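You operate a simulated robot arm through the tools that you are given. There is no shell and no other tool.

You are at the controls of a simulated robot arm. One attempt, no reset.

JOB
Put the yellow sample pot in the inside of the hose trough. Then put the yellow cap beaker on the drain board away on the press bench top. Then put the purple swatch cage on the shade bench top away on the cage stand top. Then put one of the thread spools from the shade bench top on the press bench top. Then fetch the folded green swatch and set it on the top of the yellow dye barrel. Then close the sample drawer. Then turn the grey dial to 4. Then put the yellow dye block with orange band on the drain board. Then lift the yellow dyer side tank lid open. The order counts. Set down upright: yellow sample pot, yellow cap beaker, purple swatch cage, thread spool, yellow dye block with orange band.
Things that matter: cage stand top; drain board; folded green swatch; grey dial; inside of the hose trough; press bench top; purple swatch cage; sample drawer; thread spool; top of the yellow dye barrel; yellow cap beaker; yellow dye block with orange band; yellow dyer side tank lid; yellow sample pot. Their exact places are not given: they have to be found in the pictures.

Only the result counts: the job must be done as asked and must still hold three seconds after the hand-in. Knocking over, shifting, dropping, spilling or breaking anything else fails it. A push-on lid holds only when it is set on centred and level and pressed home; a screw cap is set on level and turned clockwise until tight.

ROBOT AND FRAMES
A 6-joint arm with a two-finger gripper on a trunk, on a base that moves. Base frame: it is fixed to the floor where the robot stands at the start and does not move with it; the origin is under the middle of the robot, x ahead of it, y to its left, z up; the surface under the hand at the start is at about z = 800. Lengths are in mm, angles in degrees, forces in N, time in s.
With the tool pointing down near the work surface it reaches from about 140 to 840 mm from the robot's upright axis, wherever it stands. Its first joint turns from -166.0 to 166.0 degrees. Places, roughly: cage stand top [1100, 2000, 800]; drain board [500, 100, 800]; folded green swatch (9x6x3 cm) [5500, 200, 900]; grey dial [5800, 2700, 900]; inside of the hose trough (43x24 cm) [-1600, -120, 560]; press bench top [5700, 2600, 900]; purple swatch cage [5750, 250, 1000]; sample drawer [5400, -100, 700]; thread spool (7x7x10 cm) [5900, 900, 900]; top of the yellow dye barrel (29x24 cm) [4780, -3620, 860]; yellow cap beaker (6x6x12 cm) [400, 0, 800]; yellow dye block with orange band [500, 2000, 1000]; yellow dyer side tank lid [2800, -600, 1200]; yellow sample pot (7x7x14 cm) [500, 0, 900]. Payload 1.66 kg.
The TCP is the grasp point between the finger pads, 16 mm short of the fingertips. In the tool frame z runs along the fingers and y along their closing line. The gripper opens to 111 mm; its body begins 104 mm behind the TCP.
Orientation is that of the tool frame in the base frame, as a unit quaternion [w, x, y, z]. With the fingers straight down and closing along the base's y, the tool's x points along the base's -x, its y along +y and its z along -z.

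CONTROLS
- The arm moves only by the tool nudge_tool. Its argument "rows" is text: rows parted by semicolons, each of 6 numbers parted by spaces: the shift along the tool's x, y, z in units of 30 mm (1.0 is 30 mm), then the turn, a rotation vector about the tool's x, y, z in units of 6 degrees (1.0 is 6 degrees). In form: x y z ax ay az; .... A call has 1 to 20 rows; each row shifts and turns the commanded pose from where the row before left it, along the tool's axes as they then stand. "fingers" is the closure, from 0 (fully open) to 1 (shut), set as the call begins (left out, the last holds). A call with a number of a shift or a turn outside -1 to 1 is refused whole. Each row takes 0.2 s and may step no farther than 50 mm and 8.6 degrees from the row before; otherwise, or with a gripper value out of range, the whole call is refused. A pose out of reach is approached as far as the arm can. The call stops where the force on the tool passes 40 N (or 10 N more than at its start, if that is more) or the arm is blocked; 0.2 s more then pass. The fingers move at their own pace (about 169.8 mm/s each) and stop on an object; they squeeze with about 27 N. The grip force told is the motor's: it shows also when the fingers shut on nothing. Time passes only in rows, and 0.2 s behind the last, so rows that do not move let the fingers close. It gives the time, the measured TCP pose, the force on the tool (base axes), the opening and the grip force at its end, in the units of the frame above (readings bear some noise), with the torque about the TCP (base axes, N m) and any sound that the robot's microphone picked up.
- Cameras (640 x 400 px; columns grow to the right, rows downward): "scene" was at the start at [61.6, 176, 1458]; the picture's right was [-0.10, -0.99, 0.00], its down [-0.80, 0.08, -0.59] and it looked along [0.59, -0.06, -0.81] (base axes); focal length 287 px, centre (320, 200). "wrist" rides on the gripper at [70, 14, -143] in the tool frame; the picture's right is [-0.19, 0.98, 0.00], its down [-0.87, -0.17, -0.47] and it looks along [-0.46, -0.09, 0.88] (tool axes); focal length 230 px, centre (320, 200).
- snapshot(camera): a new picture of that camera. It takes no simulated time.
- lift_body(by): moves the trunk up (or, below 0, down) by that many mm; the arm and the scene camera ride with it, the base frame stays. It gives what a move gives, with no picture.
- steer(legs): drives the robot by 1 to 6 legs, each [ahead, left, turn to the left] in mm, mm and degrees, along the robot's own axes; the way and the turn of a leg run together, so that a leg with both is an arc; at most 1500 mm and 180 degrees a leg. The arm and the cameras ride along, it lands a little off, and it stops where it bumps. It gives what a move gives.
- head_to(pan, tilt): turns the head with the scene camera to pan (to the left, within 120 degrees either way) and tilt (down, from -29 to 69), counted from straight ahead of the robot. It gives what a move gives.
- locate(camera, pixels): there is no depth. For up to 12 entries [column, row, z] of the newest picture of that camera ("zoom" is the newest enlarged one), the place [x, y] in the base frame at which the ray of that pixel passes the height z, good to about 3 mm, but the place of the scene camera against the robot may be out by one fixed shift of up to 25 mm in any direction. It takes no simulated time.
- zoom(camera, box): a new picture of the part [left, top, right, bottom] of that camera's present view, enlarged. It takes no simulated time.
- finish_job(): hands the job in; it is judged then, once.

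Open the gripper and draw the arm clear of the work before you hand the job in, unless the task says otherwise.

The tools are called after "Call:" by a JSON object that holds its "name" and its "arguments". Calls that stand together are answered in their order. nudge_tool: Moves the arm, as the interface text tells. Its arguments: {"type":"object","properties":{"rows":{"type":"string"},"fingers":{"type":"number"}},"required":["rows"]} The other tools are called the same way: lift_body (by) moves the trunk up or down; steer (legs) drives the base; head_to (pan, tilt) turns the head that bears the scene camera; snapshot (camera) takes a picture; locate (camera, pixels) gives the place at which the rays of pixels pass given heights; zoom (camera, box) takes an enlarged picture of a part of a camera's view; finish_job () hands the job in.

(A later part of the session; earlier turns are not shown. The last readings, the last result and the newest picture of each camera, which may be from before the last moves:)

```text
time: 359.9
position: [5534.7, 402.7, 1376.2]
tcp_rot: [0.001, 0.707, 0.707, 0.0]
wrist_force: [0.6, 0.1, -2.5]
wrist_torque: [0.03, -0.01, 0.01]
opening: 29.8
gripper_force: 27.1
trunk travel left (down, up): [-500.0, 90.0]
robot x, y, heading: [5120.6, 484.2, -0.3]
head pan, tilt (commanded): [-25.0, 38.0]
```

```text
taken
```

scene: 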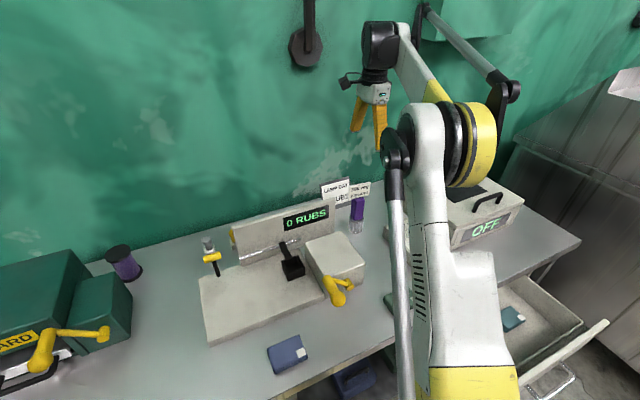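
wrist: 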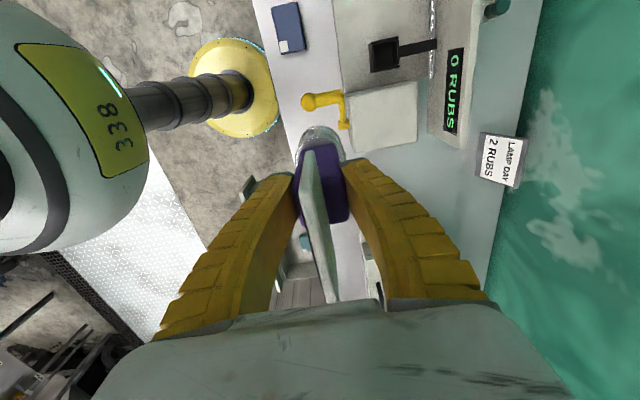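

Now the long way back. First I back off to the aisle at x≈3780 and turn to face −y.

Call:
{"name": "steer", "arguments": {"legs": [[-1330, 200, 0], [0, 0, -90]]}}

Call:
{"name": "head_to", "arguments": {"pan": 0, "tilt": 28}}

Call:
{"name": "snapshot", "arguments": {"camera": "scene"}}

```text
time: 370.5
position: [3699.7, 271.3, 1375.8]
tcp_rot: [0.0, 1.0, -0.007, 0.0]
wrist_force: [0.0, -0.5, -3.6]
wrist_torque: [0.02, -0.03, -0.02]
opening: 29.8
gripper_force: 26.3
trunk travel left (down, up): [-500.0, 90.0]
robot x, y, heading: [3788.4, 688.2, -90.8]
head pan, tilt (commanded): [-25.0, 38.0]
```

```text
time: 371.4
position: [3698.5, 271.7, 1375.7]
tcp_rot: [0.0, 1.0, -0.007, 0.0]
wrist_force: [0.0, 0.5, -4.2]
wrist_torque: [0.01, 0.0, 0.03]
opening: 29.7
gripper_force: 26.5
trunk travel left (down, up): [-500.0, 90.0]
robot x, y, heading: [3786.8, 687.5, -90.6]
head pan, tilt (commanded): [0.0, 28.0]
```

```text
taken
```

scene: 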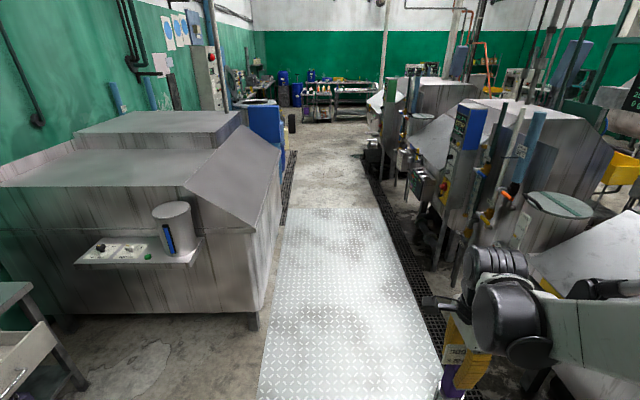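

The aisle along −y is clear. I drive three legs of 1450 mm.

Call:
{"name": "steer", "arguments": {"legs": [[1450, 0, 0.7], [1450, 0, 0], [1450, 0, 0]]}}

Call:
{"name": "snapshot", "arguments": {"camera": "scene"}}

```text
time: 392.2
position: [3691.1, -4086.6, 1374.4]
tcp_rot: [-0.001, 1.0, 0.0, 0.0]
wrist_force: [0.2, 0.6, -4.2]
wrist_torque: [0.02, 0.0, -0.02]
opening: 29.7
gripper_force: 27.1
trunk travel left (down, up): [-500.0, 90.0]
robot x, y, heading: [3779.0, -3669.1, -89.9]
head pan, tilt (commanded): [0.0, 28.0]
```

```text
taken
```

scene: 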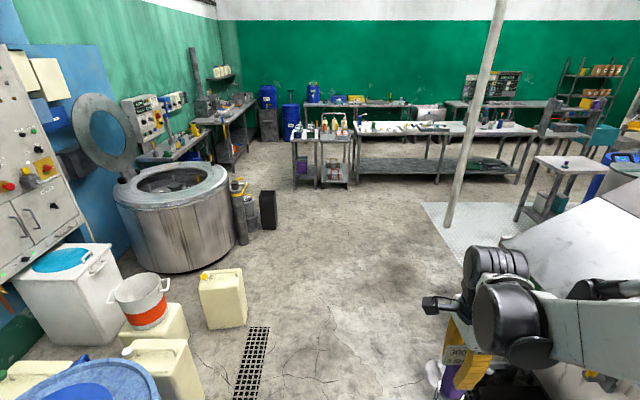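

Clear ahead. I go to y≈−5550, then strafe west along the lane at y≈−5850.

Call:
{"name": "steer", "arguments": {"legs": [[1450, 0, 0], [430, 0, 0], [280, -1380, 0]]}}

Call:
{"name": "head_to", "arguments": {"pan": -80, "tilt": 28}}

Call:
{"name": "snapshot", "arguments": {"camera": "scene"}}

Call:
{"name": "snapshot", "arguments": {"camera": "wrist"}}

```text
time: 408.2
position: [2342.5, -6262.0, 1373.7]
tcp_rot: [-0.001, 1.0, -0.004, 0.0]
wrist_force: [-0.7, -0.1, -3.3]
wrist_torque: [0.02, -0.03, 0.04]
opening: 29.8
gripper_force: 26.9
trunk travel left (down, up): [-500.0, 90.0]
robot x, y, heading: [2429.9, -5843.5, -90.5]
head pan, tilt (commanded): [0.0, 28.0]
```

```text
time: 409.8
position: [2341.2, -6261.8, 1375.1]
tcp_rot: [0.0, 1.0, -0.005, 0.001]
wrist_force: [0.7, -0.6, -3.8]
wrist_torque: [-0.01, -0.06, -0.01]
opening: 29.6
gripper_force: 27.0
trunk travel left (down, up): [-500.0, 90.0]
robot x, y, heading: [2426.7, -5845.1, -90.7]
head pan, tilt (commanded): [-80.0, 28.0]
```

```text
taken
```

scene: 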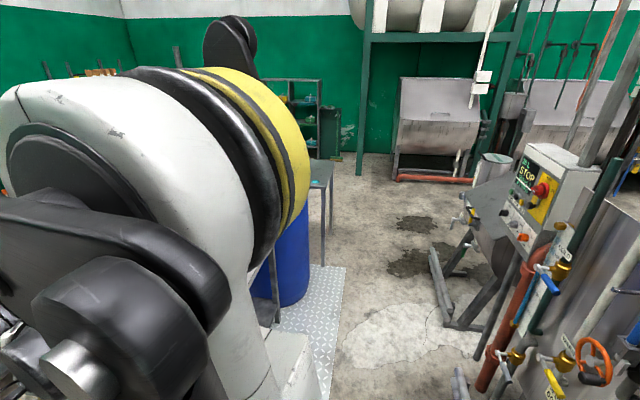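

```text
taken
```

wrist: 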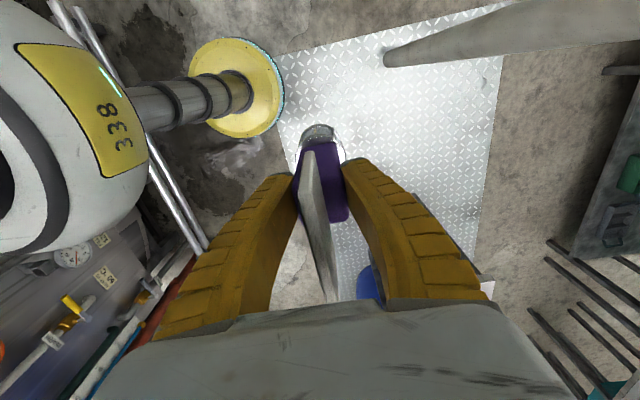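

The lane to the west is free. I strafe right two legs to about x=−480.

Call:
{"name": "steer", "arguments": {"legs": [[0, -1450, 0.6], [0, -1400, 0]]}}

Call:
{"name": "head_to", "arguments": {"pan": 110, "tilt": 28}}

Call:
{"name": "snapshot", "arguments": {"camera": "scene"}}

```text
time: 423.6
position: [-511.2, -6273.8, 1375.3]
tcp_rot: [0.0, 1.0, 0.006, 0.0]
wrist_force: [0.2, -0.4, -3.3]
wrist_torque: [0.0, -0.03, -0.01]
opening: 29.8
gripper_force: 26.7
trunk travel left (down, up): [-500.0, 90.0]
robot x, y, heading: [-435.4, -5853.4, -89.3]
head pan, tilt (commanded): [-80.0, 28.0]
```

```text
time: 426.4
position: [-511.6, -6273.3, 1375.0]
tcp_rot: [0.0, 1.0, 0.006, -0.001]
wrist_force: [0.0, -0.1, -3.3]
wrist_torque: [0.0, -0.03, -0.02]
opening: 29.5
gripper_force: 27.4
trunk travel left (down, up): [-500.0, 90.0]
robot x, y, heading: [-438.2, -5852.3, -89.4]
head pan, tilt (commanded): [110.0, 28.0]
```

```text
taken
```

scene: 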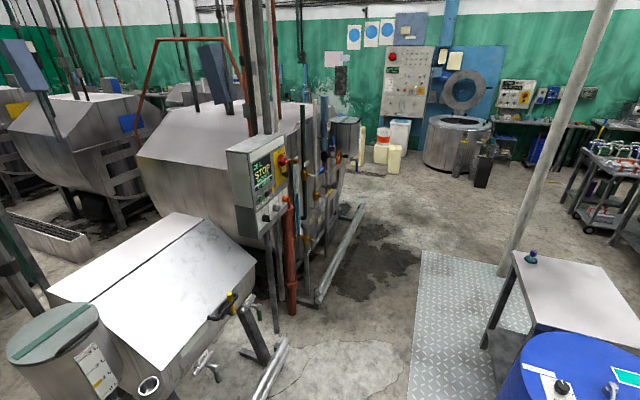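

I drive backward along the west lane (+y) toward the start area, three legs first.

Call:
{"name": "steer", "arguments": {"legs": [[-1440, 60, -0.6], [-1450, 20, 0], [-1450, 20, 0]]}}

Call:
{"name": "steer", "arguments": {"legs": [[-1450, 0, 0], [-1390, 30, 0]]}}

```text
time: 447.1
position: [-488.4, -1947.6, 1375.9]
tcp_rot: [0.0, 1.0, 0.013, -0.001]
wrist_force: [0.6, -0.6, -2.9]
wrist_torque: [0.01, -0.03, 0.0]
opening: 29.8
gripper_force: 27.0
trunk travel left (down, up): [-500.0, 90.0]
robot x, y, heading: [-417.3, -1530.1, -88.6]
head pan, tilt (commanded): [110.0, 28.0]
```

```text
time: 460.9
position: [-551.0, 884.5, 1375.8]
tcp_rot: [0.0, 1.0, 0.023, -0.001]
wrist_force: [0.2, 1.2, -3.1]
wrist_torque: [-0.02, -0.02, 0.01]
opening: 29.9
gripper_force: 27.2
trunk travel left (down, up): [-500.0, 90.0]
robot x, y, heading: [-488.8, 1302.0, -87.4]
head pan, tilt (commanded): [110.0, 28.0]
```

I am back near the start at (−489,1302). I turn to face +y and look at the stands.

Call:
{"name": "steer", "arguments": {"legs": [[0, 0, 177.4], [60, -700, 0]]}}

Call:
{"name": "head_to", "arguments": {"pan": -20, "tilt": 35}}

Call:
{"name": "snapshot", "arguments": {"camera": "scene"}}

```text
time: 471.9
position: [313.3, 1749.3, 1375.2]
tcp_rot: [0.0, 0.022, 1.0, 0.0]
wrist_force: [0.0, -0.9, -3.3]
wrist_torque: [-0.04, -0.01, -0.03]
opening: 29.9
gripper_force: 26.5
trunk travel left (down, up): [-500.0, 90.0]
robot x, y, heading: [211.8, 1339.2, 87.6]
head pan, tilt (commanded): [110.0, 28.0]
```

```text
time: 474.0
position: [313.3, 1750.3, 1375.5]
tcp_rot: [0.001, 0.021, 1.0, 0.0]
wrist_force: [0.2, 1.1, -3.2]
wrist_torque: [-0.03, 0.08, -0.02]
opening: 29.6
gripper_force: 27.5
trunk travel left (down, up): [-500.0, 90.0]
robot x, y, heading: [215.6, 1330.7, 87.6]
head pan, tilt (commanded): [-20.0, 35.0]
```

```text
taken
```

scene: 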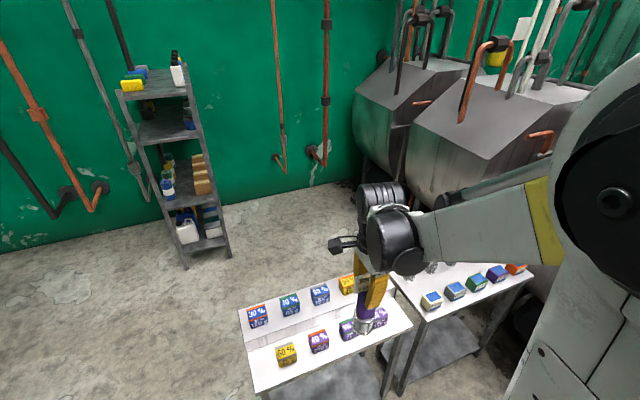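

The dye-block stand is ahead and the cage stand to its right. I move right to x≈1060 in front of the cage stand.

Call:
{"name": "steer", "arguments": {"legs": [[0, -850, 2.4]]}}

Call:
{"name": "head_to", "arguments": {"pan": 0, "tilt": 50}}

Call:
{"name": "snapshot", "arguments": {"camera": "scene"}}

Call:
{"name": "snapshot", "arguments": {"camera": "wrist"}}

```text
time: 478.5
position: [1148.1, 1738.9, 1375.0]
tcp_rot: [-0.001, -0.004, 1.0, -0.001]
wrist_force: [-0.2, 0.7, -4.3]
wrist_torque: [-0.03, 0.03, 0.01]
opening: 29.8
gripper_force: 27.1
trunk travel left (down, up): [-500.0, 90.0]
robot x, y, heading: [1070.4, 1323.7, 90.5]
head pan, tilt (commanded): [-20.0, 35.0]
```

```text
time: 479.3
position: [1147.4, 1737.9, 1375.5]
tcp_rot: [0.001, -0.004, 1.0, 0.0]
wrist_force: [0.5, -0.4, -4.3]
wrist_torque: [0.02, 0.01, 0.0]
opening: 29.7
gripper_force: 27.2
trunk travel left (down, up): [-500.0, 90.0]
robot x, y, heading: [1068.9, 1325.4, 90.5]
head pan, tilt (commanded): [0.0, 50.0]
```

```text
taken
```

scene: 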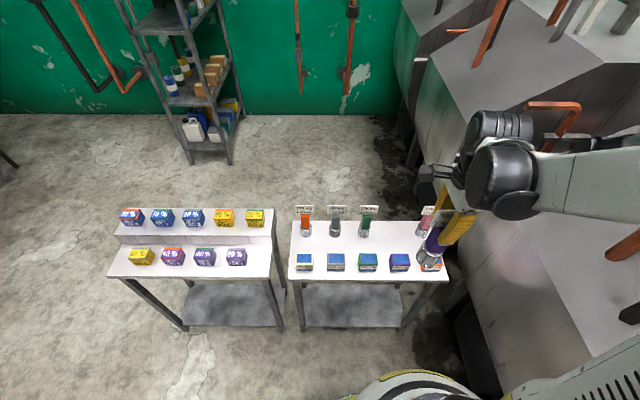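

```text
taken
```

wrist: 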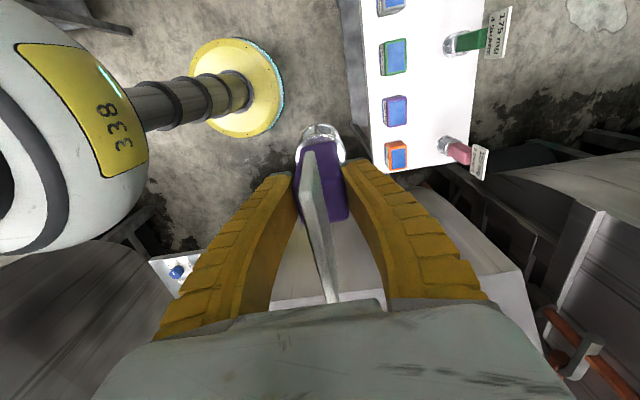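

The cage stand's back row shows orange (305), grey (335), green (367) and pink (427) cages, with an empty slot at about (398,230). I locate these and zoom in.

Call:
{"name": "locate", "arguments": {"camera": "scene", "pixels": [[306, 234, 800], [335, 234, 800], [366, 234, 800], [423, 234, 800], [292, 280, 800], [447, 280, 800], [295, 222, 800], [432, 222, 800], [305, 268, 800], [400, 268, 800], [428, 268, 800]]}}

Call:
{"name": "zoom", "arguments": {"camera": "scene", "box": [280, 190, 460, 300]}}

Call:
{"name": "zoom", "arguments": {"camera": "wrist", "box": [330, 0, 540, 190]}}

Call:
{"name": "locate", "arguments": {"camera": "wrist", "pixels": [[444, 145, 800], [450, 44, 800], [397, 155, 850], [440, 167, 800], [387, 172, 800], [363, 0, 800], [470, 100, 800]]}}

```text
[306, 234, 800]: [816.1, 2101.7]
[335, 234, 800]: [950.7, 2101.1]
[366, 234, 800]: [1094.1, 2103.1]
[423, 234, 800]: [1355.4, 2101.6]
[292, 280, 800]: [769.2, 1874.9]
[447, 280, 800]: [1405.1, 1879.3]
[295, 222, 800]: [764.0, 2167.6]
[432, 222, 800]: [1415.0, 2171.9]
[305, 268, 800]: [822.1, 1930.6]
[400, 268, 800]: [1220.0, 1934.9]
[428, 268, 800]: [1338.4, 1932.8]
```

```text
3.56 times, centred on (370, 245) of scene
```

zoom: 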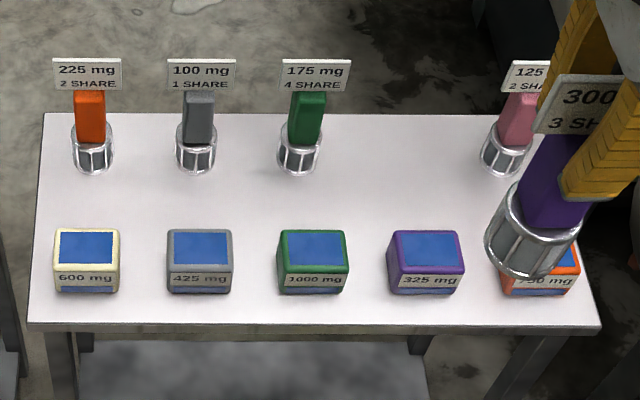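

```text
2.11 times, centred on (435, 95) of wrist
```

zoom: 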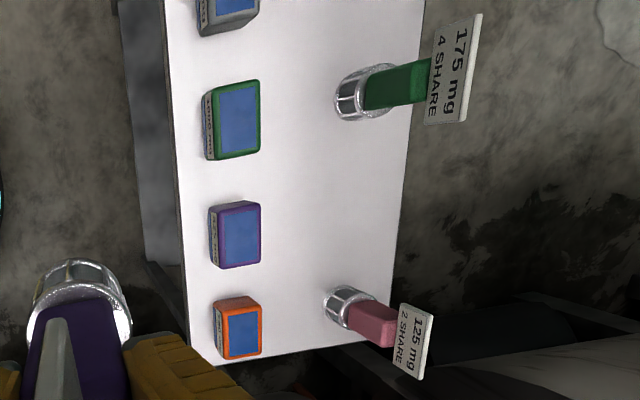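

```text
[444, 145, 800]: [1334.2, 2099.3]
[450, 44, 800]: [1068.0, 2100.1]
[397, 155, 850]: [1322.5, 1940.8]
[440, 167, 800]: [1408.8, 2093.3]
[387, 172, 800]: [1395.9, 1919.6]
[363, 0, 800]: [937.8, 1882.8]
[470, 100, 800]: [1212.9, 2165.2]
```

The empty slot is at about (1210,2087), midway between the green and pink cages (±132 mm). I move the robot a bit closer, to about (1170,1455).

Call:
{"name": "steer", "arguments": {"legs": [[130, -100, -0.5]]}}

Call:
{"name": "snapshot", "arguments": {"camera": "wrist"}}

Call:
{"name": "snapshot", "arguments": {"camera": "scene"}}

```text
time: 480.8
position: [1250.7, 1869.9, 1374.8]
tcp_rot: [0.001, 0.0, 1.0, 0.0]
wrist_force: [0.0, -0.9, -3.3]
wrist_torque: [-0.06, 0.01, 0.02]
opening: 29.8
gripper_force: 26.6
trunk travel left (down, up): [-500.0, 90.0]
robot x, y, heading: [1168.4, 1456.3, 90.1]
head pan, tilt (commanded): [0.0, 50.0]
```

```text
taken
```

wrist: 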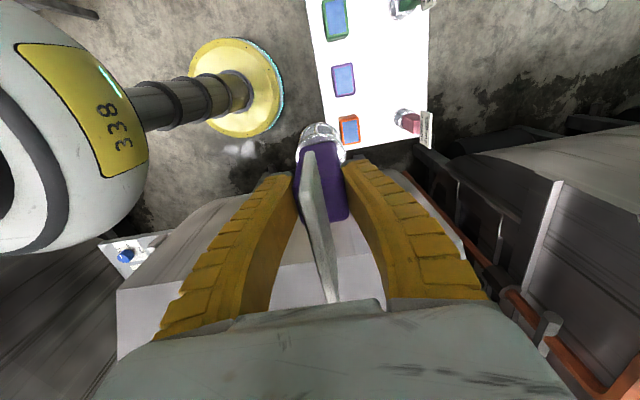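

```text
taken
```

scene: 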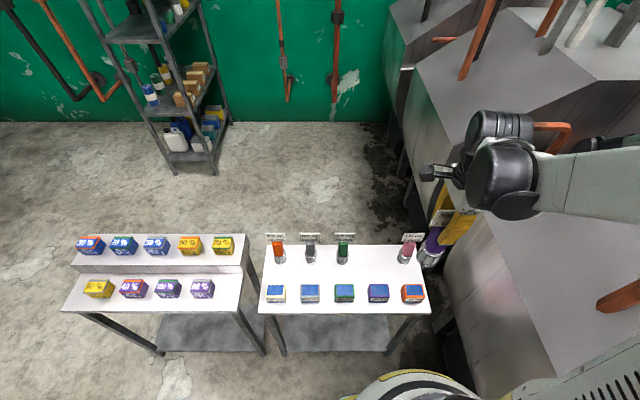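

I carry the cage over the slot at the present height, slowly.

Call:
{"name": "nudge_tool", "arguments": {"rows": "0.05 0.15 0 0 0 0;0.08 0.3 0 0 0 0;0.08 0.4 0 0 0 0;0.08 0.4 0 0 0 0;0.08 0.4 0 0 0 0;0.08 0.4 0 0 0 0;0.08 0.4 0 0 0 0;0.08 0.4 0 0 0 0;0.08 0.4 0 0 0 0;0.08 0.4 0 0 0 0;0.08 0.4 0 0 0 0;0.08 0.4 0 0 0 0;0.08 0.4 0 0 0 0;0.08 0.4 0 0 0 0;0.08 0.4 0 0 0 0;0.08 0.4 0 0 0 0;0.08 0.4 0 0 0 0;0.05 0.4 0 0 0 0;0 0.3 0 0 0 0;0 0.1 0 0 0 0"}}

Call:
{"name": "snapshot", "arguments": {"camera": "wrist"}}

Call:
{"name": "snapshot", "arguments": {"camera": "scene"}}

```text
time: 485.0
position: [1208.6, 2085.3, 1376.1]
tcp_rot: [0.001, 0.001, 1.0, 0.0]
wrist_force: [0.3, -0.3, -2.5]
wrist_torque: [0.0, 0.0, 0.01]
opening: 29.6
gripper_force: 27.3
trunk travel left (down, up): [-500.0, 90.0]
robot x, y, heading: [1165.6, 1448.4, 90.0]
head pan, tilt (commanded): [0.0, 50.0]
```

```text
taken
```

wrist: 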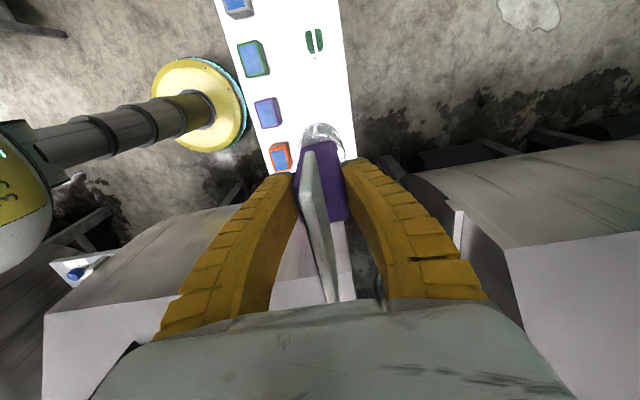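

```text
taken
```

scene: 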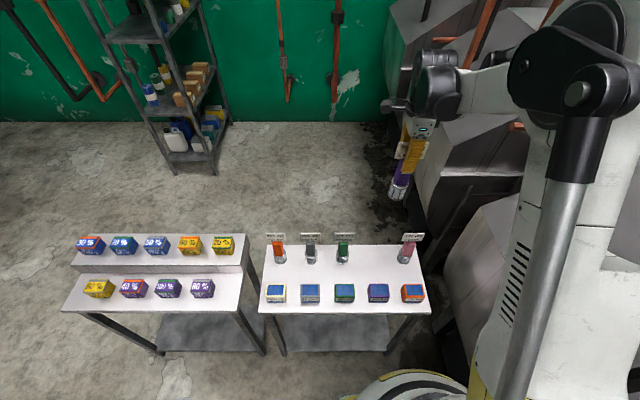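

The green cage shows at (314,41) right below-left in line. I locate it at a few heights to confirm the row's line.

Call:
{"name": "locate", "arguments": {"camera": "wrist", "pixels": [[314, 41, 800], [314, 41, 900], [314, 41, 1000], [254, 60, 850], [280, 158, 850], [354, 155, 800], [330, 5, 800]]}}

Call:
{"name": "zoom", "arguments": {"camera": "scene", "box": [255, 220, 445, 320]}}

Call:
{"name": "locate", "arguments": {"camera": "scene", "pixels": [[343, 262, 800], [405, 262, 800], [430, 312, 800], [422, 248, 800], [260, 312, 800], [343, 246, 900], [407, 247, 900]]}}

```text
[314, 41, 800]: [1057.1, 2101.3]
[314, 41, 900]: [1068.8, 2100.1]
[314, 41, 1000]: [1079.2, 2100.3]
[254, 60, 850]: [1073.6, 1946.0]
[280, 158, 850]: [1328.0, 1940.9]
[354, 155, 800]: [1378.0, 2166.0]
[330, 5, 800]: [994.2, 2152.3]
```

```text
3.37 times, centred on (350, 270) of scene
```

zoom: 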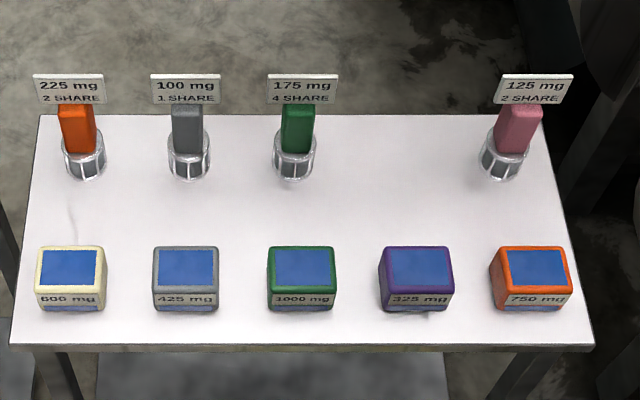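

```text
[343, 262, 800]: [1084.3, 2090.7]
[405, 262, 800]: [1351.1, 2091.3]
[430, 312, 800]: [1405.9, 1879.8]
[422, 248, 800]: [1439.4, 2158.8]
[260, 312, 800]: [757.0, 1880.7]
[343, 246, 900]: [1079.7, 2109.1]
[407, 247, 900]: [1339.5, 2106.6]
```

The columns are at x≈1074 (green) and 1328 (pink), so the slot's middle is (1201,2100). I shift there and lower the trunk 390 mm.

Call:
{"name": "nudge_tool", "arguments": {"rows": "0.1 0.2 0 0 0 0;0.1 0.2 0 0 0 0;0.05 0.1 0 0 0 0;0 0 0 0 0 0"}}

Call:
{"name": "lift_body", "arguments": {"by": -200}}

Call:
{"name": "snapshot", "arguments": {"camera": "scene"}}

Call:
{"name": "snapshot", "arguments": {"camera": "wrist"}}

```text
time: 486.0
position: [1200.2, 2101.6, 1375.9]
tcp_rot: [0.002, 0.0, 1.0, 0.001]
wrist_force: [-0.3, 0.3, -3.0]
wrist_torque: [0.01, -0.01, 0.01]
opening: 29.9
gripper_force: 27.4
trunk travel left (down, up): [-500.0, 90.0]
robot x, y, heading: [1167.5, 1454.8, 89.9]
head pan, tilt (commanded): [0.0, 50.0]
```

```text
time: 488.1
position: [1199.8, 2102.2, 1174.8]
tcp_rot: [0.001, 0.0, 1.0, 0.0]
wrist_force: [0.1, 0.3, -2.9]
wrist_torque: [-0.02, -0.03, 0.01]
opening: 29.7
gripper_force: 26.9
trunk travel left (down, up): [-300.0, 290.0]
robot x, y, heading: [1169.4, 1452.8, 90.2]
head pan, tilt (commanded): [0.0, 50.0]
```

```text
taken
```

scene: 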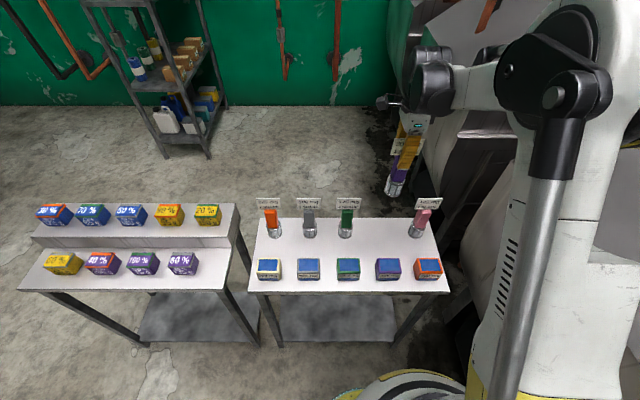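

```text
taken
```

wrist: 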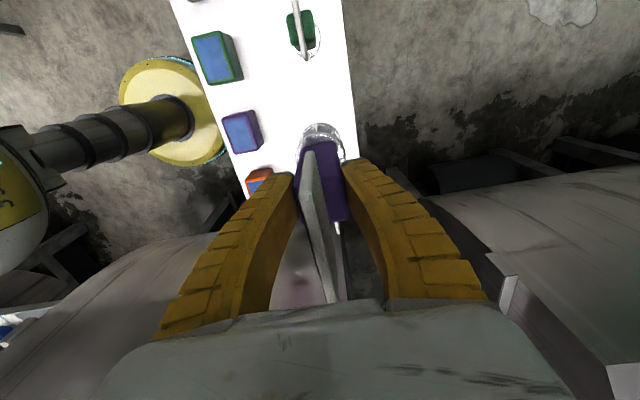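

The cage is above the slot. I lower the trunk another 185 mm and check.

Call:
{"name": "lift_body", "arguments": {"by": -185}}

Call:
{"name": "snapshot", "arguments": {"camera": "scene"}}

Call:
{"name": "zoom", "arguments": {"camera": "scene", "box": [320, 120, 480, 280]}}

Call:
{"name": "snapshot", "arguments": {"camera": "wrist"}}

```text
time: 490.2
position: [1200.8, 2102.6, 990.5]
tcp_rot: [0.001, 0.0, 1.0, 0.0]
wrist_force: [0.1, 0.0, -3.8]
wrist_torque: [-0.01, 0.04, -0.03]
opening: 29.9
gripper_force: 27.1
trunk travel left (down, up): [-115.0, 475.0]
robot x, y, heading: [1166.5, 1450.7, 90.1]
head pan, tilt (commanded): [0.0, 50.0]
```

```text
taken
```

scene: 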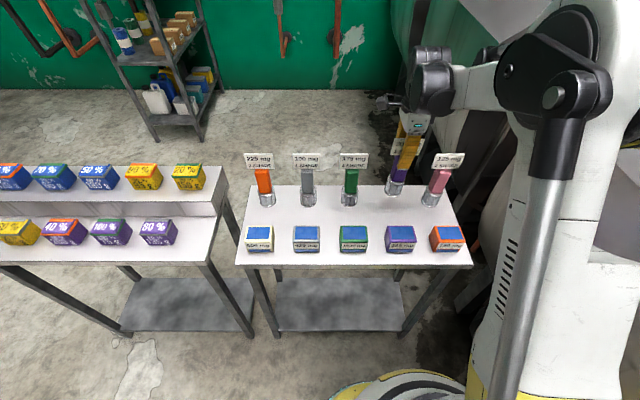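

```text
2.50 times, centred on (400, 200) of scene
```

zoom: 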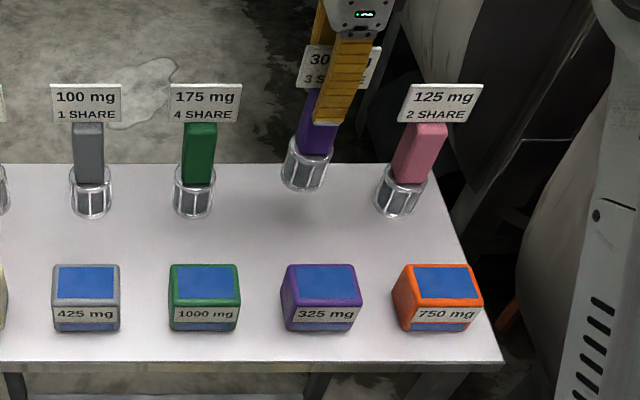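

```text
taken
```

wrist: 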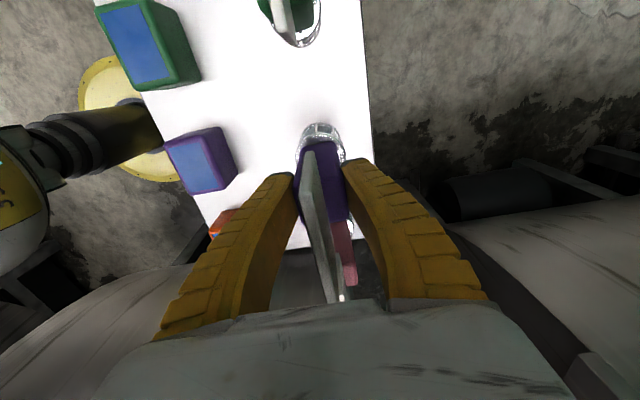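

The cage hangs right between green and pink, about 50 mm above the top. I lower it gently.

Call:
{"name": "nudge_tool", "arguments": {"rows": "0 0 0.15 0 0 0;0 0 0.2 0 0 0;0 0 0.2 0 0 0;0 0 0.2 0 0 0;0 0 0.2 0 0 0;0 0 0.2 0 0 0;0 0 0.1 0 0 0;0 0 0 0 0 0"}}

Call:
{"name": "nudge_tool", "arguments": {"rows": "0 0 0.06 0 0 0;0 0 0.06 0 0 0;0 0 0 0 0 0"}}

Call:
{"name": "nudge_tool", "arguments": {"rows": "0 0 0.06 0 0 0;0 0 0.06 0 0 0;0 0 0 0 0 0"}}

Call:
{"name": "zoom", "arguments": {"camera": "scene", "box": [320, 120, 480, 280]}}

```text
time: 492.0
position: [1200.8, 2102.0, 953.2]
tcp_rot: [0.001, 0.001, 1.0, 0.0]
wrist_force: [1.0, 0.2, -3.5]
wrist_torque: [0.02, 0.03, -0.03]
opening: 29.5
gripper_force: 26.7
trunk travel left (down, up): [-115.0, 475.0]
robot x, y, heading: [1165.9, 1456.0, 89.9]
head pan, tilt (commanded): [0.0, 50.0]
```

```text
time: 492.8
position: [1200.6, 2102.5, 948.9]
tcp_rot: [0.001, 0.0, 1.0, 0.001]
wrist_force: [-0.2, 0.6, -3.1]
wrist_torque: [-0.01, 0.0, 0.04]
opening: 29.8
gripper_force: 26.9
trunk travel left (down, up): [-115.0, 475.0]
robot x, y, heading: [1169.5, 1454.3, 90.2]
head pan, tilt (commanded): [0.0, 50.0]
```

```text
time: 493.6
position: [1201.7, 2102.1, 946.3]
tcp_rot: [0.0, 0.0, 1.0, 0.0]
wrist_force: [-0.6, 0.4, -2.5]
wrist_torque: [0.0, -0.02, 0.0]
opening: 29.7
gripper_force: 26.9
trunk travel left (down, up): [-115.0, 475.0]
robot x, y, heading: [1168.4, 1453.2, 89.8]
head pan, tilt (commanded): [0.0, 50.0]
```

```text
2.50 times, centred on (400, 200) of scene
```

zoom: 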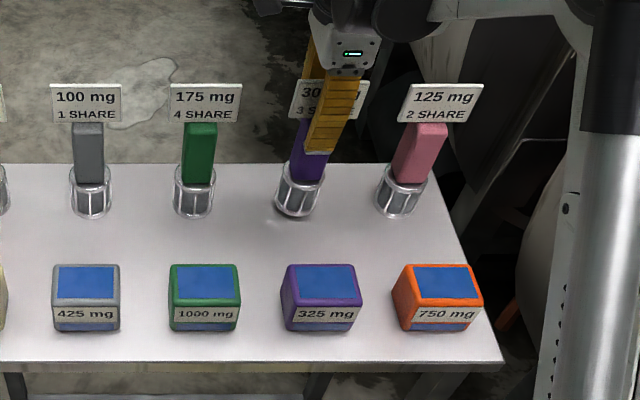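

The cage is almost down (bottom near row 215, like its neighbours). I creep on in 2 mm steps.

Call:
{"name": "nudge_tool", "arguments": {"rows": "0 0 0.06 0 0 0;0 0 0.06 0 0 0;0 0 0 0 0 0"}}

Call:
{"name": "nudge_tool", "arguments": {"rows": "0 0 0.06 0 0 0;0 0 0.06 0 0 0;0 0 0 0 0 0"}}

Call:
{"name": "nudge_tool", "arguments": {"rows": "0 0 0.06 0 0 0;0 0 0 0 0 0"}}

```text
time: 494.4
position: [1200.8, 2102.9, 942.6]
tcp_rot: [0.001, 0.0, 1.0, -0.001]
wrist_force: [-0.2, -0.3, -2.8]
wrist_torque: [-0.02, 0.02, 0.01]
opening: 29.6
gripper_force: 27.0
trunk travel left (down, up): [-115.0, 475.0]
robot x, y, heading: [1169.9, 1454.7, 89.8]
head pan, tilt (commanded): [0.0, 50.0]
```

```text
time: 495.2
position: [1199.9, 2100.3, 939.3]
tcp_rot: [0.001, 0.0, 1.0, 0.002]
wrist_force: [-0.6, 0.0, 9.7]
wrist_torque: [-0.05, -0.16, -0.02]
opening: 32.7
gripper_force: 27.0
trunk travel left (down, up): [-115.0, 475.0]
robot x, y, heading: [1168.3, 1454.3, 90.1]
head pan, tilt (commanded): [0.0, 50.0]
```

```text
time: 495.8
position: [1201.0, 2100.8, 937.0]
tcp_rot: [0.001, -0.001, 1.0, 0.001]
wrist_force: [-3.9, 1.5, 16.1]
wrist_torque: [0.01, -0.07, -0.01]
opening: 35.7
gripper_force: 26.7
trunk travel left (down, up): [-115.0, 475.0]
robot x, y, heading: [1166.4, 1449.6, 90.2]
head pan, tilt (commanded): [0.0, 50.0]
```

Contact is made (16 N). I ease up 3 mm and open the fingers moderately.

Call:
{"name": "nudge_tool", "arguments": {"rows": "0 0 -0.1 0 0 0;0 0 0 0 0 0"}}

Call:
{"name": "nudge_tool", "arguments": {"rows": "0 0 0 0 0 0;0 0 0 0 0 0;0 0 0 0 0 0", "fingers": 0.25}}

Call:
{"name": "snapshot", "arguments": {"camera": "wrist"}}

Call:
{"name": "zoom", "arguments": {"camera": "scene", "box": [320, 120, 480, 280]}}

```text
time: 496.4
position: [1201.1, 2102.3, 940.4]
tcp_rot: [0.001, 0.0, 1.0, 0.0]
wrist_force: [-3.4, 0.6, 4.4]
wrist_torque: [0.0, 0.23, 0.03]
opening: 31.4
gripper_force: 26.9
trunk travel left (down, up): [-115.0, 475.0]
robot x, y, heading: [1168.3, 1456.3, 89.9]
head pan, tilt (commanded): [0.0, 50.0]
```

```text
time: 497.2
position: [1201.4, 2101.2, 940.4]
tcp_rot: [0.001, 0.0, 1.0, -0.001]
wrist_force: [-0.2, 0.0, -0.7]
wrist_torque: [0.0, -0.02, 0.01]
opening: 84.6
gripper_force: 1.6
trunk travel left (down, up): [-115.0, 475.0]
robot x, y, heading: [1170.9, 1449.9, 90.3]
head pan, tilt (commanded): [0.0, 50.0]
```

```text
taken
```

wrist: 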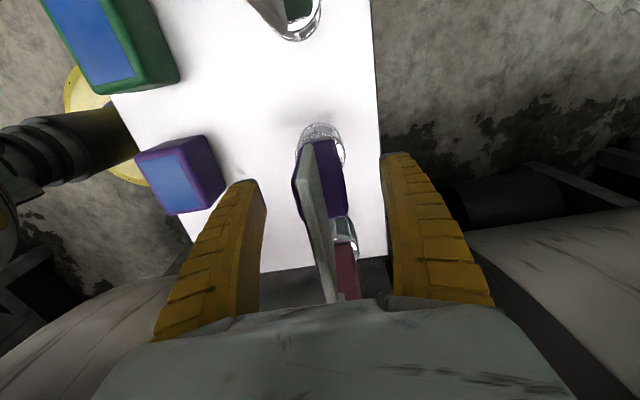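

```text
2.50 times, centred on (400, 200) of scene
```

zoom: 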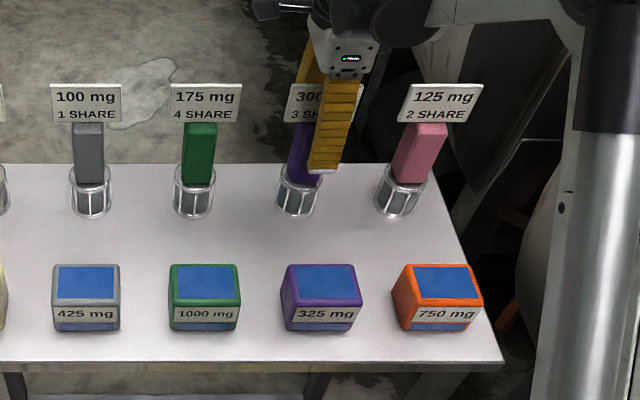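

The cage stands free in the slot. I rise straight up, slowly first.

Call:
{"name": "nudge_tool", "arguments": {"rows": "0 0 -0.2 0 0 0;0 0 -0.3 0 0 0;0 0 -0.4 0 0 0;0 0 -0.5 0 0 0;0 0 -0.6 0 0 0;0 0 -0.7 0 0 0;0 0 -0.8 0 0 0;0 0 -0.8 0 0 0;0 0 -0.8 0 0 0;0 0 -0.8 0 0 0;0 0 -0.8 0 0 0;0 0 -0.8 0 0 0;0 0 0 0 0 0"}}

Call:
{"name": "snapshot", "arguments": {"camera": "wrist"}}

Call:
{"name": "snapshot", "arguments": {"camera": "scene"}}

```text
time: 500.0
position: [1200.3, 2101.4, 1166.8]
tcp_rot: [0.001, -0.001, 1.0, 0.0]
wrist_force: [0.1, -0.5, 0.1]
wrist_torque: [-0.01, -0.01, 0.0]
opening: 84.6
gripper_force: 0.8
trunk travel left (down, up): [-115.0, 475.0]
robot x, y, heading: [1167.8, 1453.1, 90.1]
head pan, tilt (commanded): [0.0, 50.0]
```

```text
taken
```

wrist: 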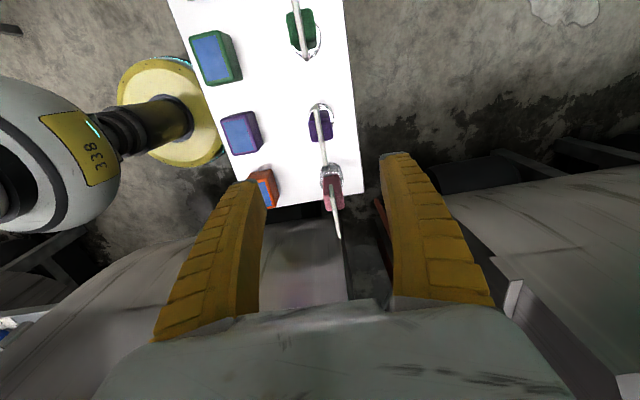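

```text
taken
```

scene: 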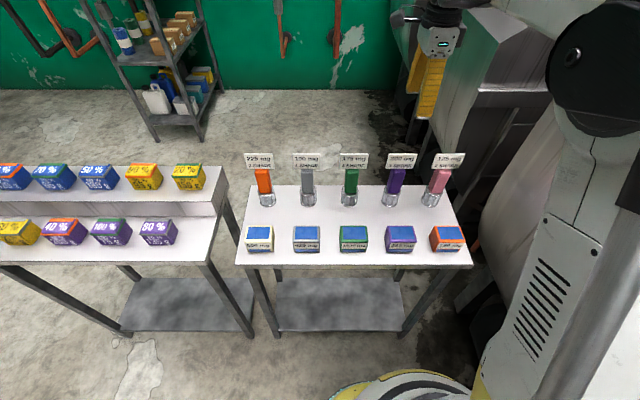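

The purple cage stands upright in its row; step three is done. While here, I zoom in on the dye blocks to find the yellow one with the orange band for later.

Call:
{"name": "zoom", "arguments": {"camera": "scene", "box": [0, 140, 230, 270]}}

Call:
{"name": "head_to", "arguments": {"pan": 35, "tilt": 45}}

Call:
{"name": "zoom", "arguments": {"camera": "scene", "box": [120, 120, 480, 320]}}

```text
2.78 times, centred on (115, 205) of scene
```

zoom: 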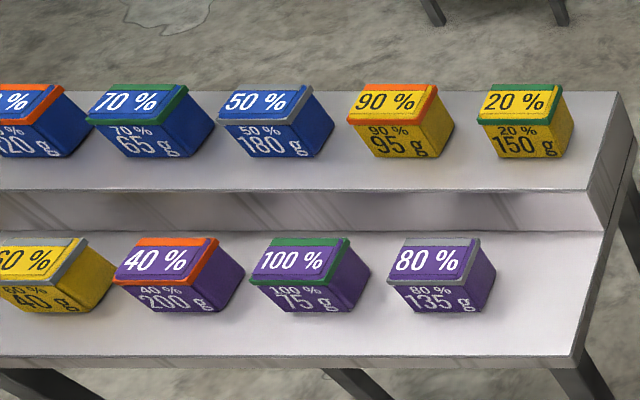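

```text
time: 501.0
position: [1200.4, 2100.8, 1163.6]
tcp_rot: [0.001, 0.0, 1.0, 0.0]
wrist_force: [0.0, -0.9, 0.4]
wrist_torque: [-0.03, 0.03, -0.05]
opening: 84.3
gripper_force: 0.9
trunk travel left (down, up): [-115.0, 475.0]
robot x, y, heading: [1167.6, 1452.0, 89.9]
head pan, tilt (commanded): [35.0, 45.0]
```

```text
1.78 times, centred on (300, 220) of scene
```

zoom: 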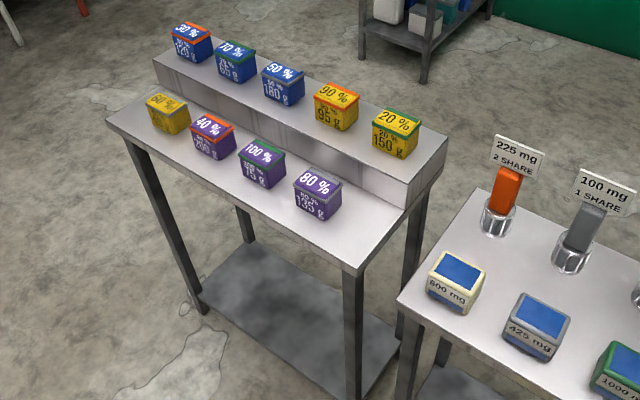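

The block I need later is the "90 % 95 g" yellow one with an orange rim, on the upper step. Now I pull the arm in, raise the trunk for travel and start the way back to the benches.

Call:
{"name": "nudge_tool", "arguments": {"rows": "0 -0.9 -0.2 0 0 0;0 -0.9 -0.2 0 0 0;0 -0.9 -0.2 0 0 0;0 -0.9 -0.2 0 0 0;0 -0.9 -0.2 0 0 0;0 -0.9 -0.2 0 0 0;0 -0.9 -0.2 0 0 0;0 -0.9 -0.2 0 0 0;0 -0.9 -0.2 0 0 0;0 0 0 0 0 0", "fingers": 0}}

Call:
{"name": "lift_body", "arguments": {"by": 335}}

Call:
{"name": "steer", "arguments": {"legs": [[-110, 1460, 0], [-1440, 30, 0], [-1440, 30, 0], [-1440, 0, 0]]}}

```text
time: 503.2
position: [1200.6, 1858.5, 1218.7]
tcp_rot: [0.001, 0.0, 1.0, 0.0]
wrist_force: [0.0, -0.1, -0.4]
wrist_torque: [0.0, -0.04, 0.0]
opening: 111.1
gripper_force: 0.0
trunk travel left (down, up): [-115.0, 475.0]
robot x, y, heading: [1167.7, 1455.5, 90.0]
head pan, tilt (commanded): [35.0, 45.0]
```

```text
time: 506.5
position: [1200.6, 1859.1, 1554.7]
tcp_rot: [0.0, 0.0, 1.0, -0.001]
wrist_force: [-1.1, 0.2, -0.4]
wrist_torque: [0.01, -0.01, 0.0]
opening: 111.0
gripper_force: 0.0
trunk travel left (down, up): [-450.0, 140.0]
robot x, y, heading: [1166.6, 1452.6, 89.7]
head pan, tilt (commanded): [35.0, 45.0]
```

```text
time: 534.0
position: [-295.6, -2583.0, 1554.6]
tcp_rot: [0.001, -0.002, 1.0, -0.001]
wrist_force: [0.2, -0.7, -0.2]
wrist_torque: [0.01, -0.03, 0.0]
opening: 111.2
gripper_force: 0.0
trunk travel left (down, up): [-450.0, 140.0]
robot x, y, heading: [-324.1, -2993.1, 90.2]
head pan, tilt (commanded): [35.0, 45.0]
```

I am at (−324,−2993) as planned. I continue backward to y≈−5850, then turn to face +x and drive the lane.

Call:
{"name": "steer", "arguments": {"legs": [[-1430, 50, 0], [-1425, 50, 0], [0, 0, -90]]}}

Call:
{"name": "head_to", "arguments": {"pan": 5, "tilt": 28}}

Call:
{"name": "snapshot", "arguments": {"camera": "scene"}}

```text
time: 551.7
position: [-13.3, -5881.0, 1553.5]
tcp_rot: [0.001, 0.714, 0.7, -0.001]
wrist_force: [-0.9, 0.1, -0.3]
wrist_torque: [0.0, 0.0, 0.02]
opening: 111.0
gripper_force: 0.1
trunk travel left (down, up): [-450.0, 140.0]
robot x, y, heading: [-417.1, -5837.9, -1.2]
head pan, tilt (commanded): [35.0, 45.0]
```

```text
time: 552.6
position: [-14.4, -5882.0, 1555.1]
tcp_rot: [0.002, 0.714, 0.7, -0.001]
wrist_force: [0.0, -0.7, 0.2]
wrist_torque: [-0.03, -0.02, -0.03]
opening: 110.9
gripper_force: 0.1
trunk travel left (down, up): [-450.0, 140.0]
robot x, y, heading: [-418.1, -5838.2, -1.1]
head pan, tilt (commanded): [5.0, 28.0]
```

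```text
taken
```

scene: 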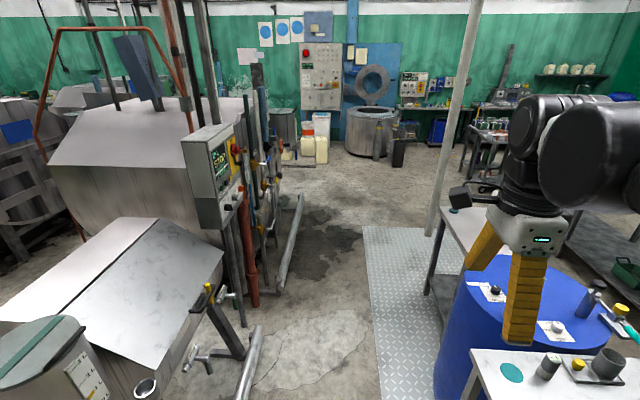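

The lane ahead is as before. I drive on east, then turn into the back aisle facing +y.

Call:
{"name": "steer", "arguments": {"legs": [[1430, 0, 1.1], [1430, 20, 0], [1350, 270, 0], [0, 0, 90]]}}

Call:
{"name": "head_to", "arguments": {"pan": -5, "tilt": 28}}

Call:
{"name": "snapshot", "arguments": {"camera": "scene"}}

```text
time: 576.7
position: [3799.1, -5184.6, 1554.5]
tcp_rot: [0.001, 0.0, 1.0, 0.0]
wrist_force: [-0.6, 0.4, 0.7]
wrist_torque: [0.01, 0.01, 0.0]
opening: 110.9
gripper_force: 0.1
trunk travel left (down, up): [-450.0, 140.0]
robot x, y, heading: [3765.8, -5590.8, 90.1]
head pan, tilt (commanded): [5.0, 28.0]
```

```text
time: 577.4
position: [3799.0, -5185.7, 1554.3]
tcp_rot: [0.001, 0.0, 1.0, 0.0]
wrist_force: [0.2, 0.0, 1.2]
wrist_torque: [-0.02, 0.02, 0.0]
opening: 110.9
gripper_force: 0.1
trunk travel left (down, up): [-450.0, 140.0]
robot x, y, heading: [3765.6, -5593.1, 89.9]
head pan, tilt (commanded): [-5.0, 28.0]
```

```text
taken
```

scene: 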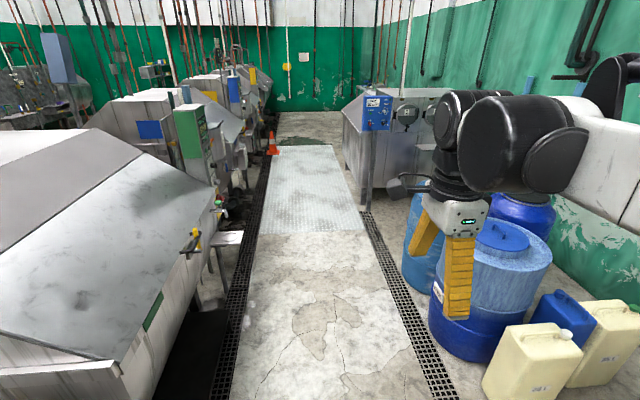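

The aisle is clear. I drive along it to y≈1000, turn to face the benches and drive up to the shade bench near the spool.

Call:
{"name": "steer", "arguments": {"legs": [[1450, 0, 0], [1450, 0, 0], [1450, 0, 0], [1450, 0, 0], [800, 0, 0], [0, 0, -90]]}}

Call:
{"name": "head_to", "arguments": {"pan": 0, "tilt": 30}}

Call:
{"name": "snapshot", "arguments": {"camera": "scene"}}

```text
time: 612.7
position: [4134.0, 989.8, 1554.4]
tcp_rot: [0.001, 0.697, 0.717, 0.0]
wrist_force: [0.0, 0.5, 0.9]
wrist_torque: [0.01, -0.01, -0.01]
opening: 110.8
gripper_force: 0.1
trunk travel left (down, up): [-450.0, 140.0]
robot x, y, heading: [3728.0, 1011.0, 1.5]
head pan, tilt (commanded): [-5.0, 28.0]
```

```text
time: 613.4
position: [4134.7, 991.0, 1554.6]
tcp_rot: [0.0, 0.697, 0.717, -0.001]
wrist_force: [0.1, -0.4, -0.1]
wrist_torque: [0.0, -0.02, -0.03]
opening: 110.8
gripper_force: 0.1
trunk travel left (down, up): [-450.0, 140.0]
robot x, y, heading: [3727.1, 1009.7, 1.7]
head pan, tilt (commanded): [0.0, 30.0]
```

```text
taken
```

scene: 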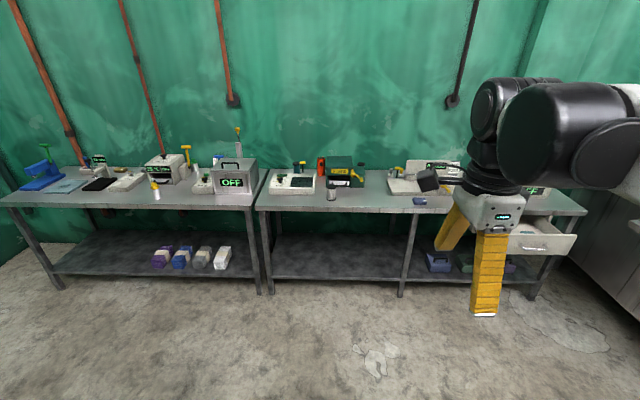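

I drive up to about (5015,1175), in front of the nearer spool at (332,193).

Call:
{"name": "steer", "arguments": {"legs": [[1290, 110, -1.7]]}}

Call:
{"name": "lift_body", "arguments": {"by": -300}}

Call:
{"name": "head_to", "arguments": {"pan": 0, "tilt": 42}}

Call:
{"name": "snapshot", "arguments": {"camera": "scene"}}

Call:
{"name": "snapshot", "arguments": {"camera": "wrist"}}

```text
time: 619.8
position: [5412.9, 1104.2, 1554.7]
tcp_rot: [0.0, 0.708, 0.706, 0.0]
wrist_force: [0.9, -0.4, 0.0]
wrist_torque: [0.0, -0.01, 0.0]
opening: 111.0
gripper_force: 0.1
trunk travel left (down, up): [-450.0, 140.0]
robot x, y, heading: [5005.3, 1143.1, -0.7]
head pan, tilt (commanded): [0.0, 30.0]
```

```text
time: 622.8
position: [5411.5, 1103.5, 1253.5]
tcp_rot: [0.001, 0.708, 0.706, -0.001]
wrist_force: [-0.3, -0.5, 0.0]
wrist_torque: [-0.04, 0.04, 0.0]
opening: 110.9
gripper_force: 0.0
trunk travel left (down, up): [-150.0, 440.0]
robot x, y, heading: [5007.3, 1134.7, -0.2]
head pan, tilt (commanded): [0.0, 30.0]
```

```text
time: 623.6
position: [5413.1, 1103.7, 1254.0]
tcp_rot: [0.001, 0.708, 0.706, -0.001]
wrist_force: [-0.3, 0.7, -0.2]
wrist_torque: [0.02, 0.03, 0.03]
opening: 111.0
gripper_force: 0.0
trunk travel left (down, up): [-150.0, 440.0]
robot x, y, heading: [5006.2, 1137.8, -0.1]
head pan, tilt (commanded): [0.0, 42.0]
```

```text
taken
```

scene: 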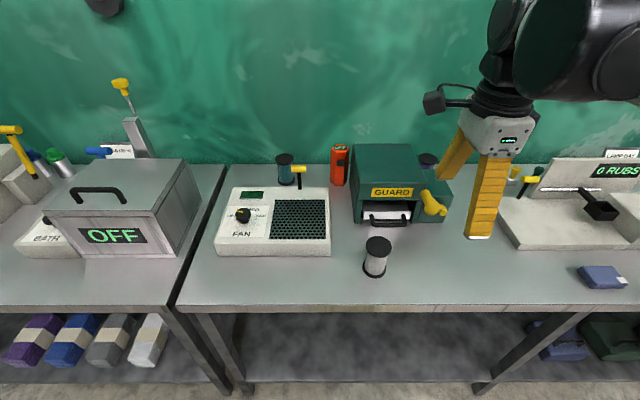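

```text
taken
```

wrist: 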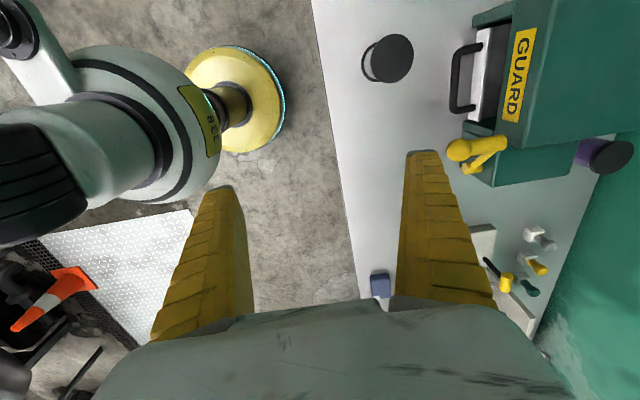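

The spool (black ends, white thread) shows at (377,257) in the scene and its top at (388,57) in the wrist view. I turn the tool back 90° (closing along y) and locate the spool.

Call:
{"name": "locate", "arguments": {"camera": "wrist", "pixels": [[388, 57, 980], [388, 57, 970], [600, 155, 960], [381, 285, 890]]}}

Call:
{"name": "locate", "arguments": {"camera": "scene", "pixels": [[378, 243, 980], [375, 273, 880]]}}

Call:
{"name": "nudge_tool", "arguments": {"rows": "0 0 0 0 0 -1;0 0 0 0 0 -1;0 0 0 0 0 -1;0 0 0 0 0 -1;0 0 0 0 0 -1;0 0 0 0 0 -1;0 0 0 0 0 -1;0 0 0 0 0 -1;0 0 0 0 0 -1;0 0 0 0 0 -1;0 0 0 0 0 -1;0 0 0 0 0 -1;0 0 0 0 0 -1;0 0 0 0 0 -1;0 0 0 0 0 -1;0 0 0 0 0 0"}}

Call:
{"name": "snapshot", "arguments": {"camera": "wrist"}}

```text
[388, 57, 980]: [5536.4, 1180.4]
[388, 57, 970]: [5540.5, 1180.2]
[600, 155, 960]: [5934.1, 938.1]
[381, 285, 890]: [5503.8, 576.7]
```

```text
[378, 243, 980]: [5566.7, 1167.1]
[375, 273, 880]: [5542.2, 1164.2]
```

```text
time: 627.0
position: [5412.2, 1102.7, 1253.2]
tcp_rot: [0.001, 0.001, 1.0, -0.001]
wrist_force: [-0.1, 0.0, 0.0]
wrist_torque: [0.0, -0.01, 0.02]
opening: 111.0
gripper_force: 0.0
trunk travel left (down, up): [-150.0, 440.0]
robot x, y, heading: [5007.5, 1140.5, -0.3]
head pan, tilt (commanded): [0.0, 42.0]
```

```text
taken
```

wrist: 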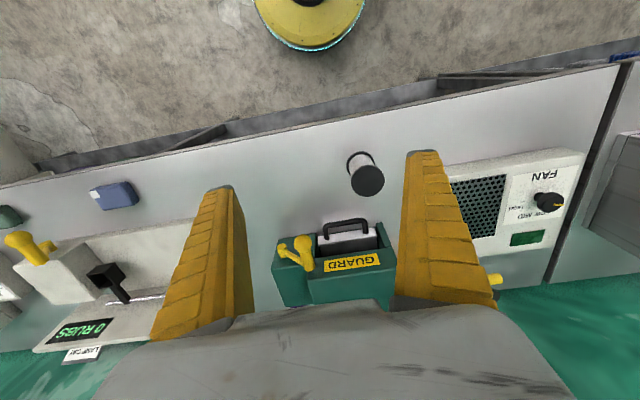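

The spool's top is at (367,181). I move over it at (5537,1178).

Call:
{"name": "locate", "arguments": {"camera": "wrist", "pixels": [[367, 181, 980], [358, 157, 880]]}}

Call:
{"name": "nudge_tool", "arguments": {"rows": "-0.83 0.5 0 0 0 0;-0.83 0.5 0 0 0 0;-0.83 0.5 0 0 0 0;-0.83 0.5 0 0 0 0;-0.83 0.5 0 0 0 0;0 0 0 0 0 0"}}

Call:
{"name": "snapshot", "arguments": {"camera": "wrist"}}

```text
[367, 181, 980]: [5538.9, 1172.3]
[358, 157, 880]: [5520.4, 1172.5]
```

```text
time: 628.4
position: [5536.7, 1179.5, 1253.0]
tcp_rot: [0.001, 0.001, 1.0, -0.001]
wrist_force: [0.4, -0.3, 0.3]
wrist_torque: [0.01, -0.01, -0.02]
opening: 110.9
gripper_force: 0.1
trunk travel left (down, up): [-150.0, 440.0]
robot x, y, heading: [5002.6, 1137.9, -0.4]
head pan, tilt (commanded): [0.0, 42.0]
```

```text
taken
```

wrist: 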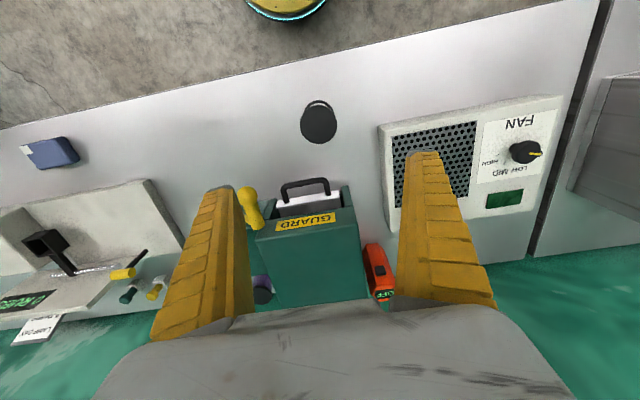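

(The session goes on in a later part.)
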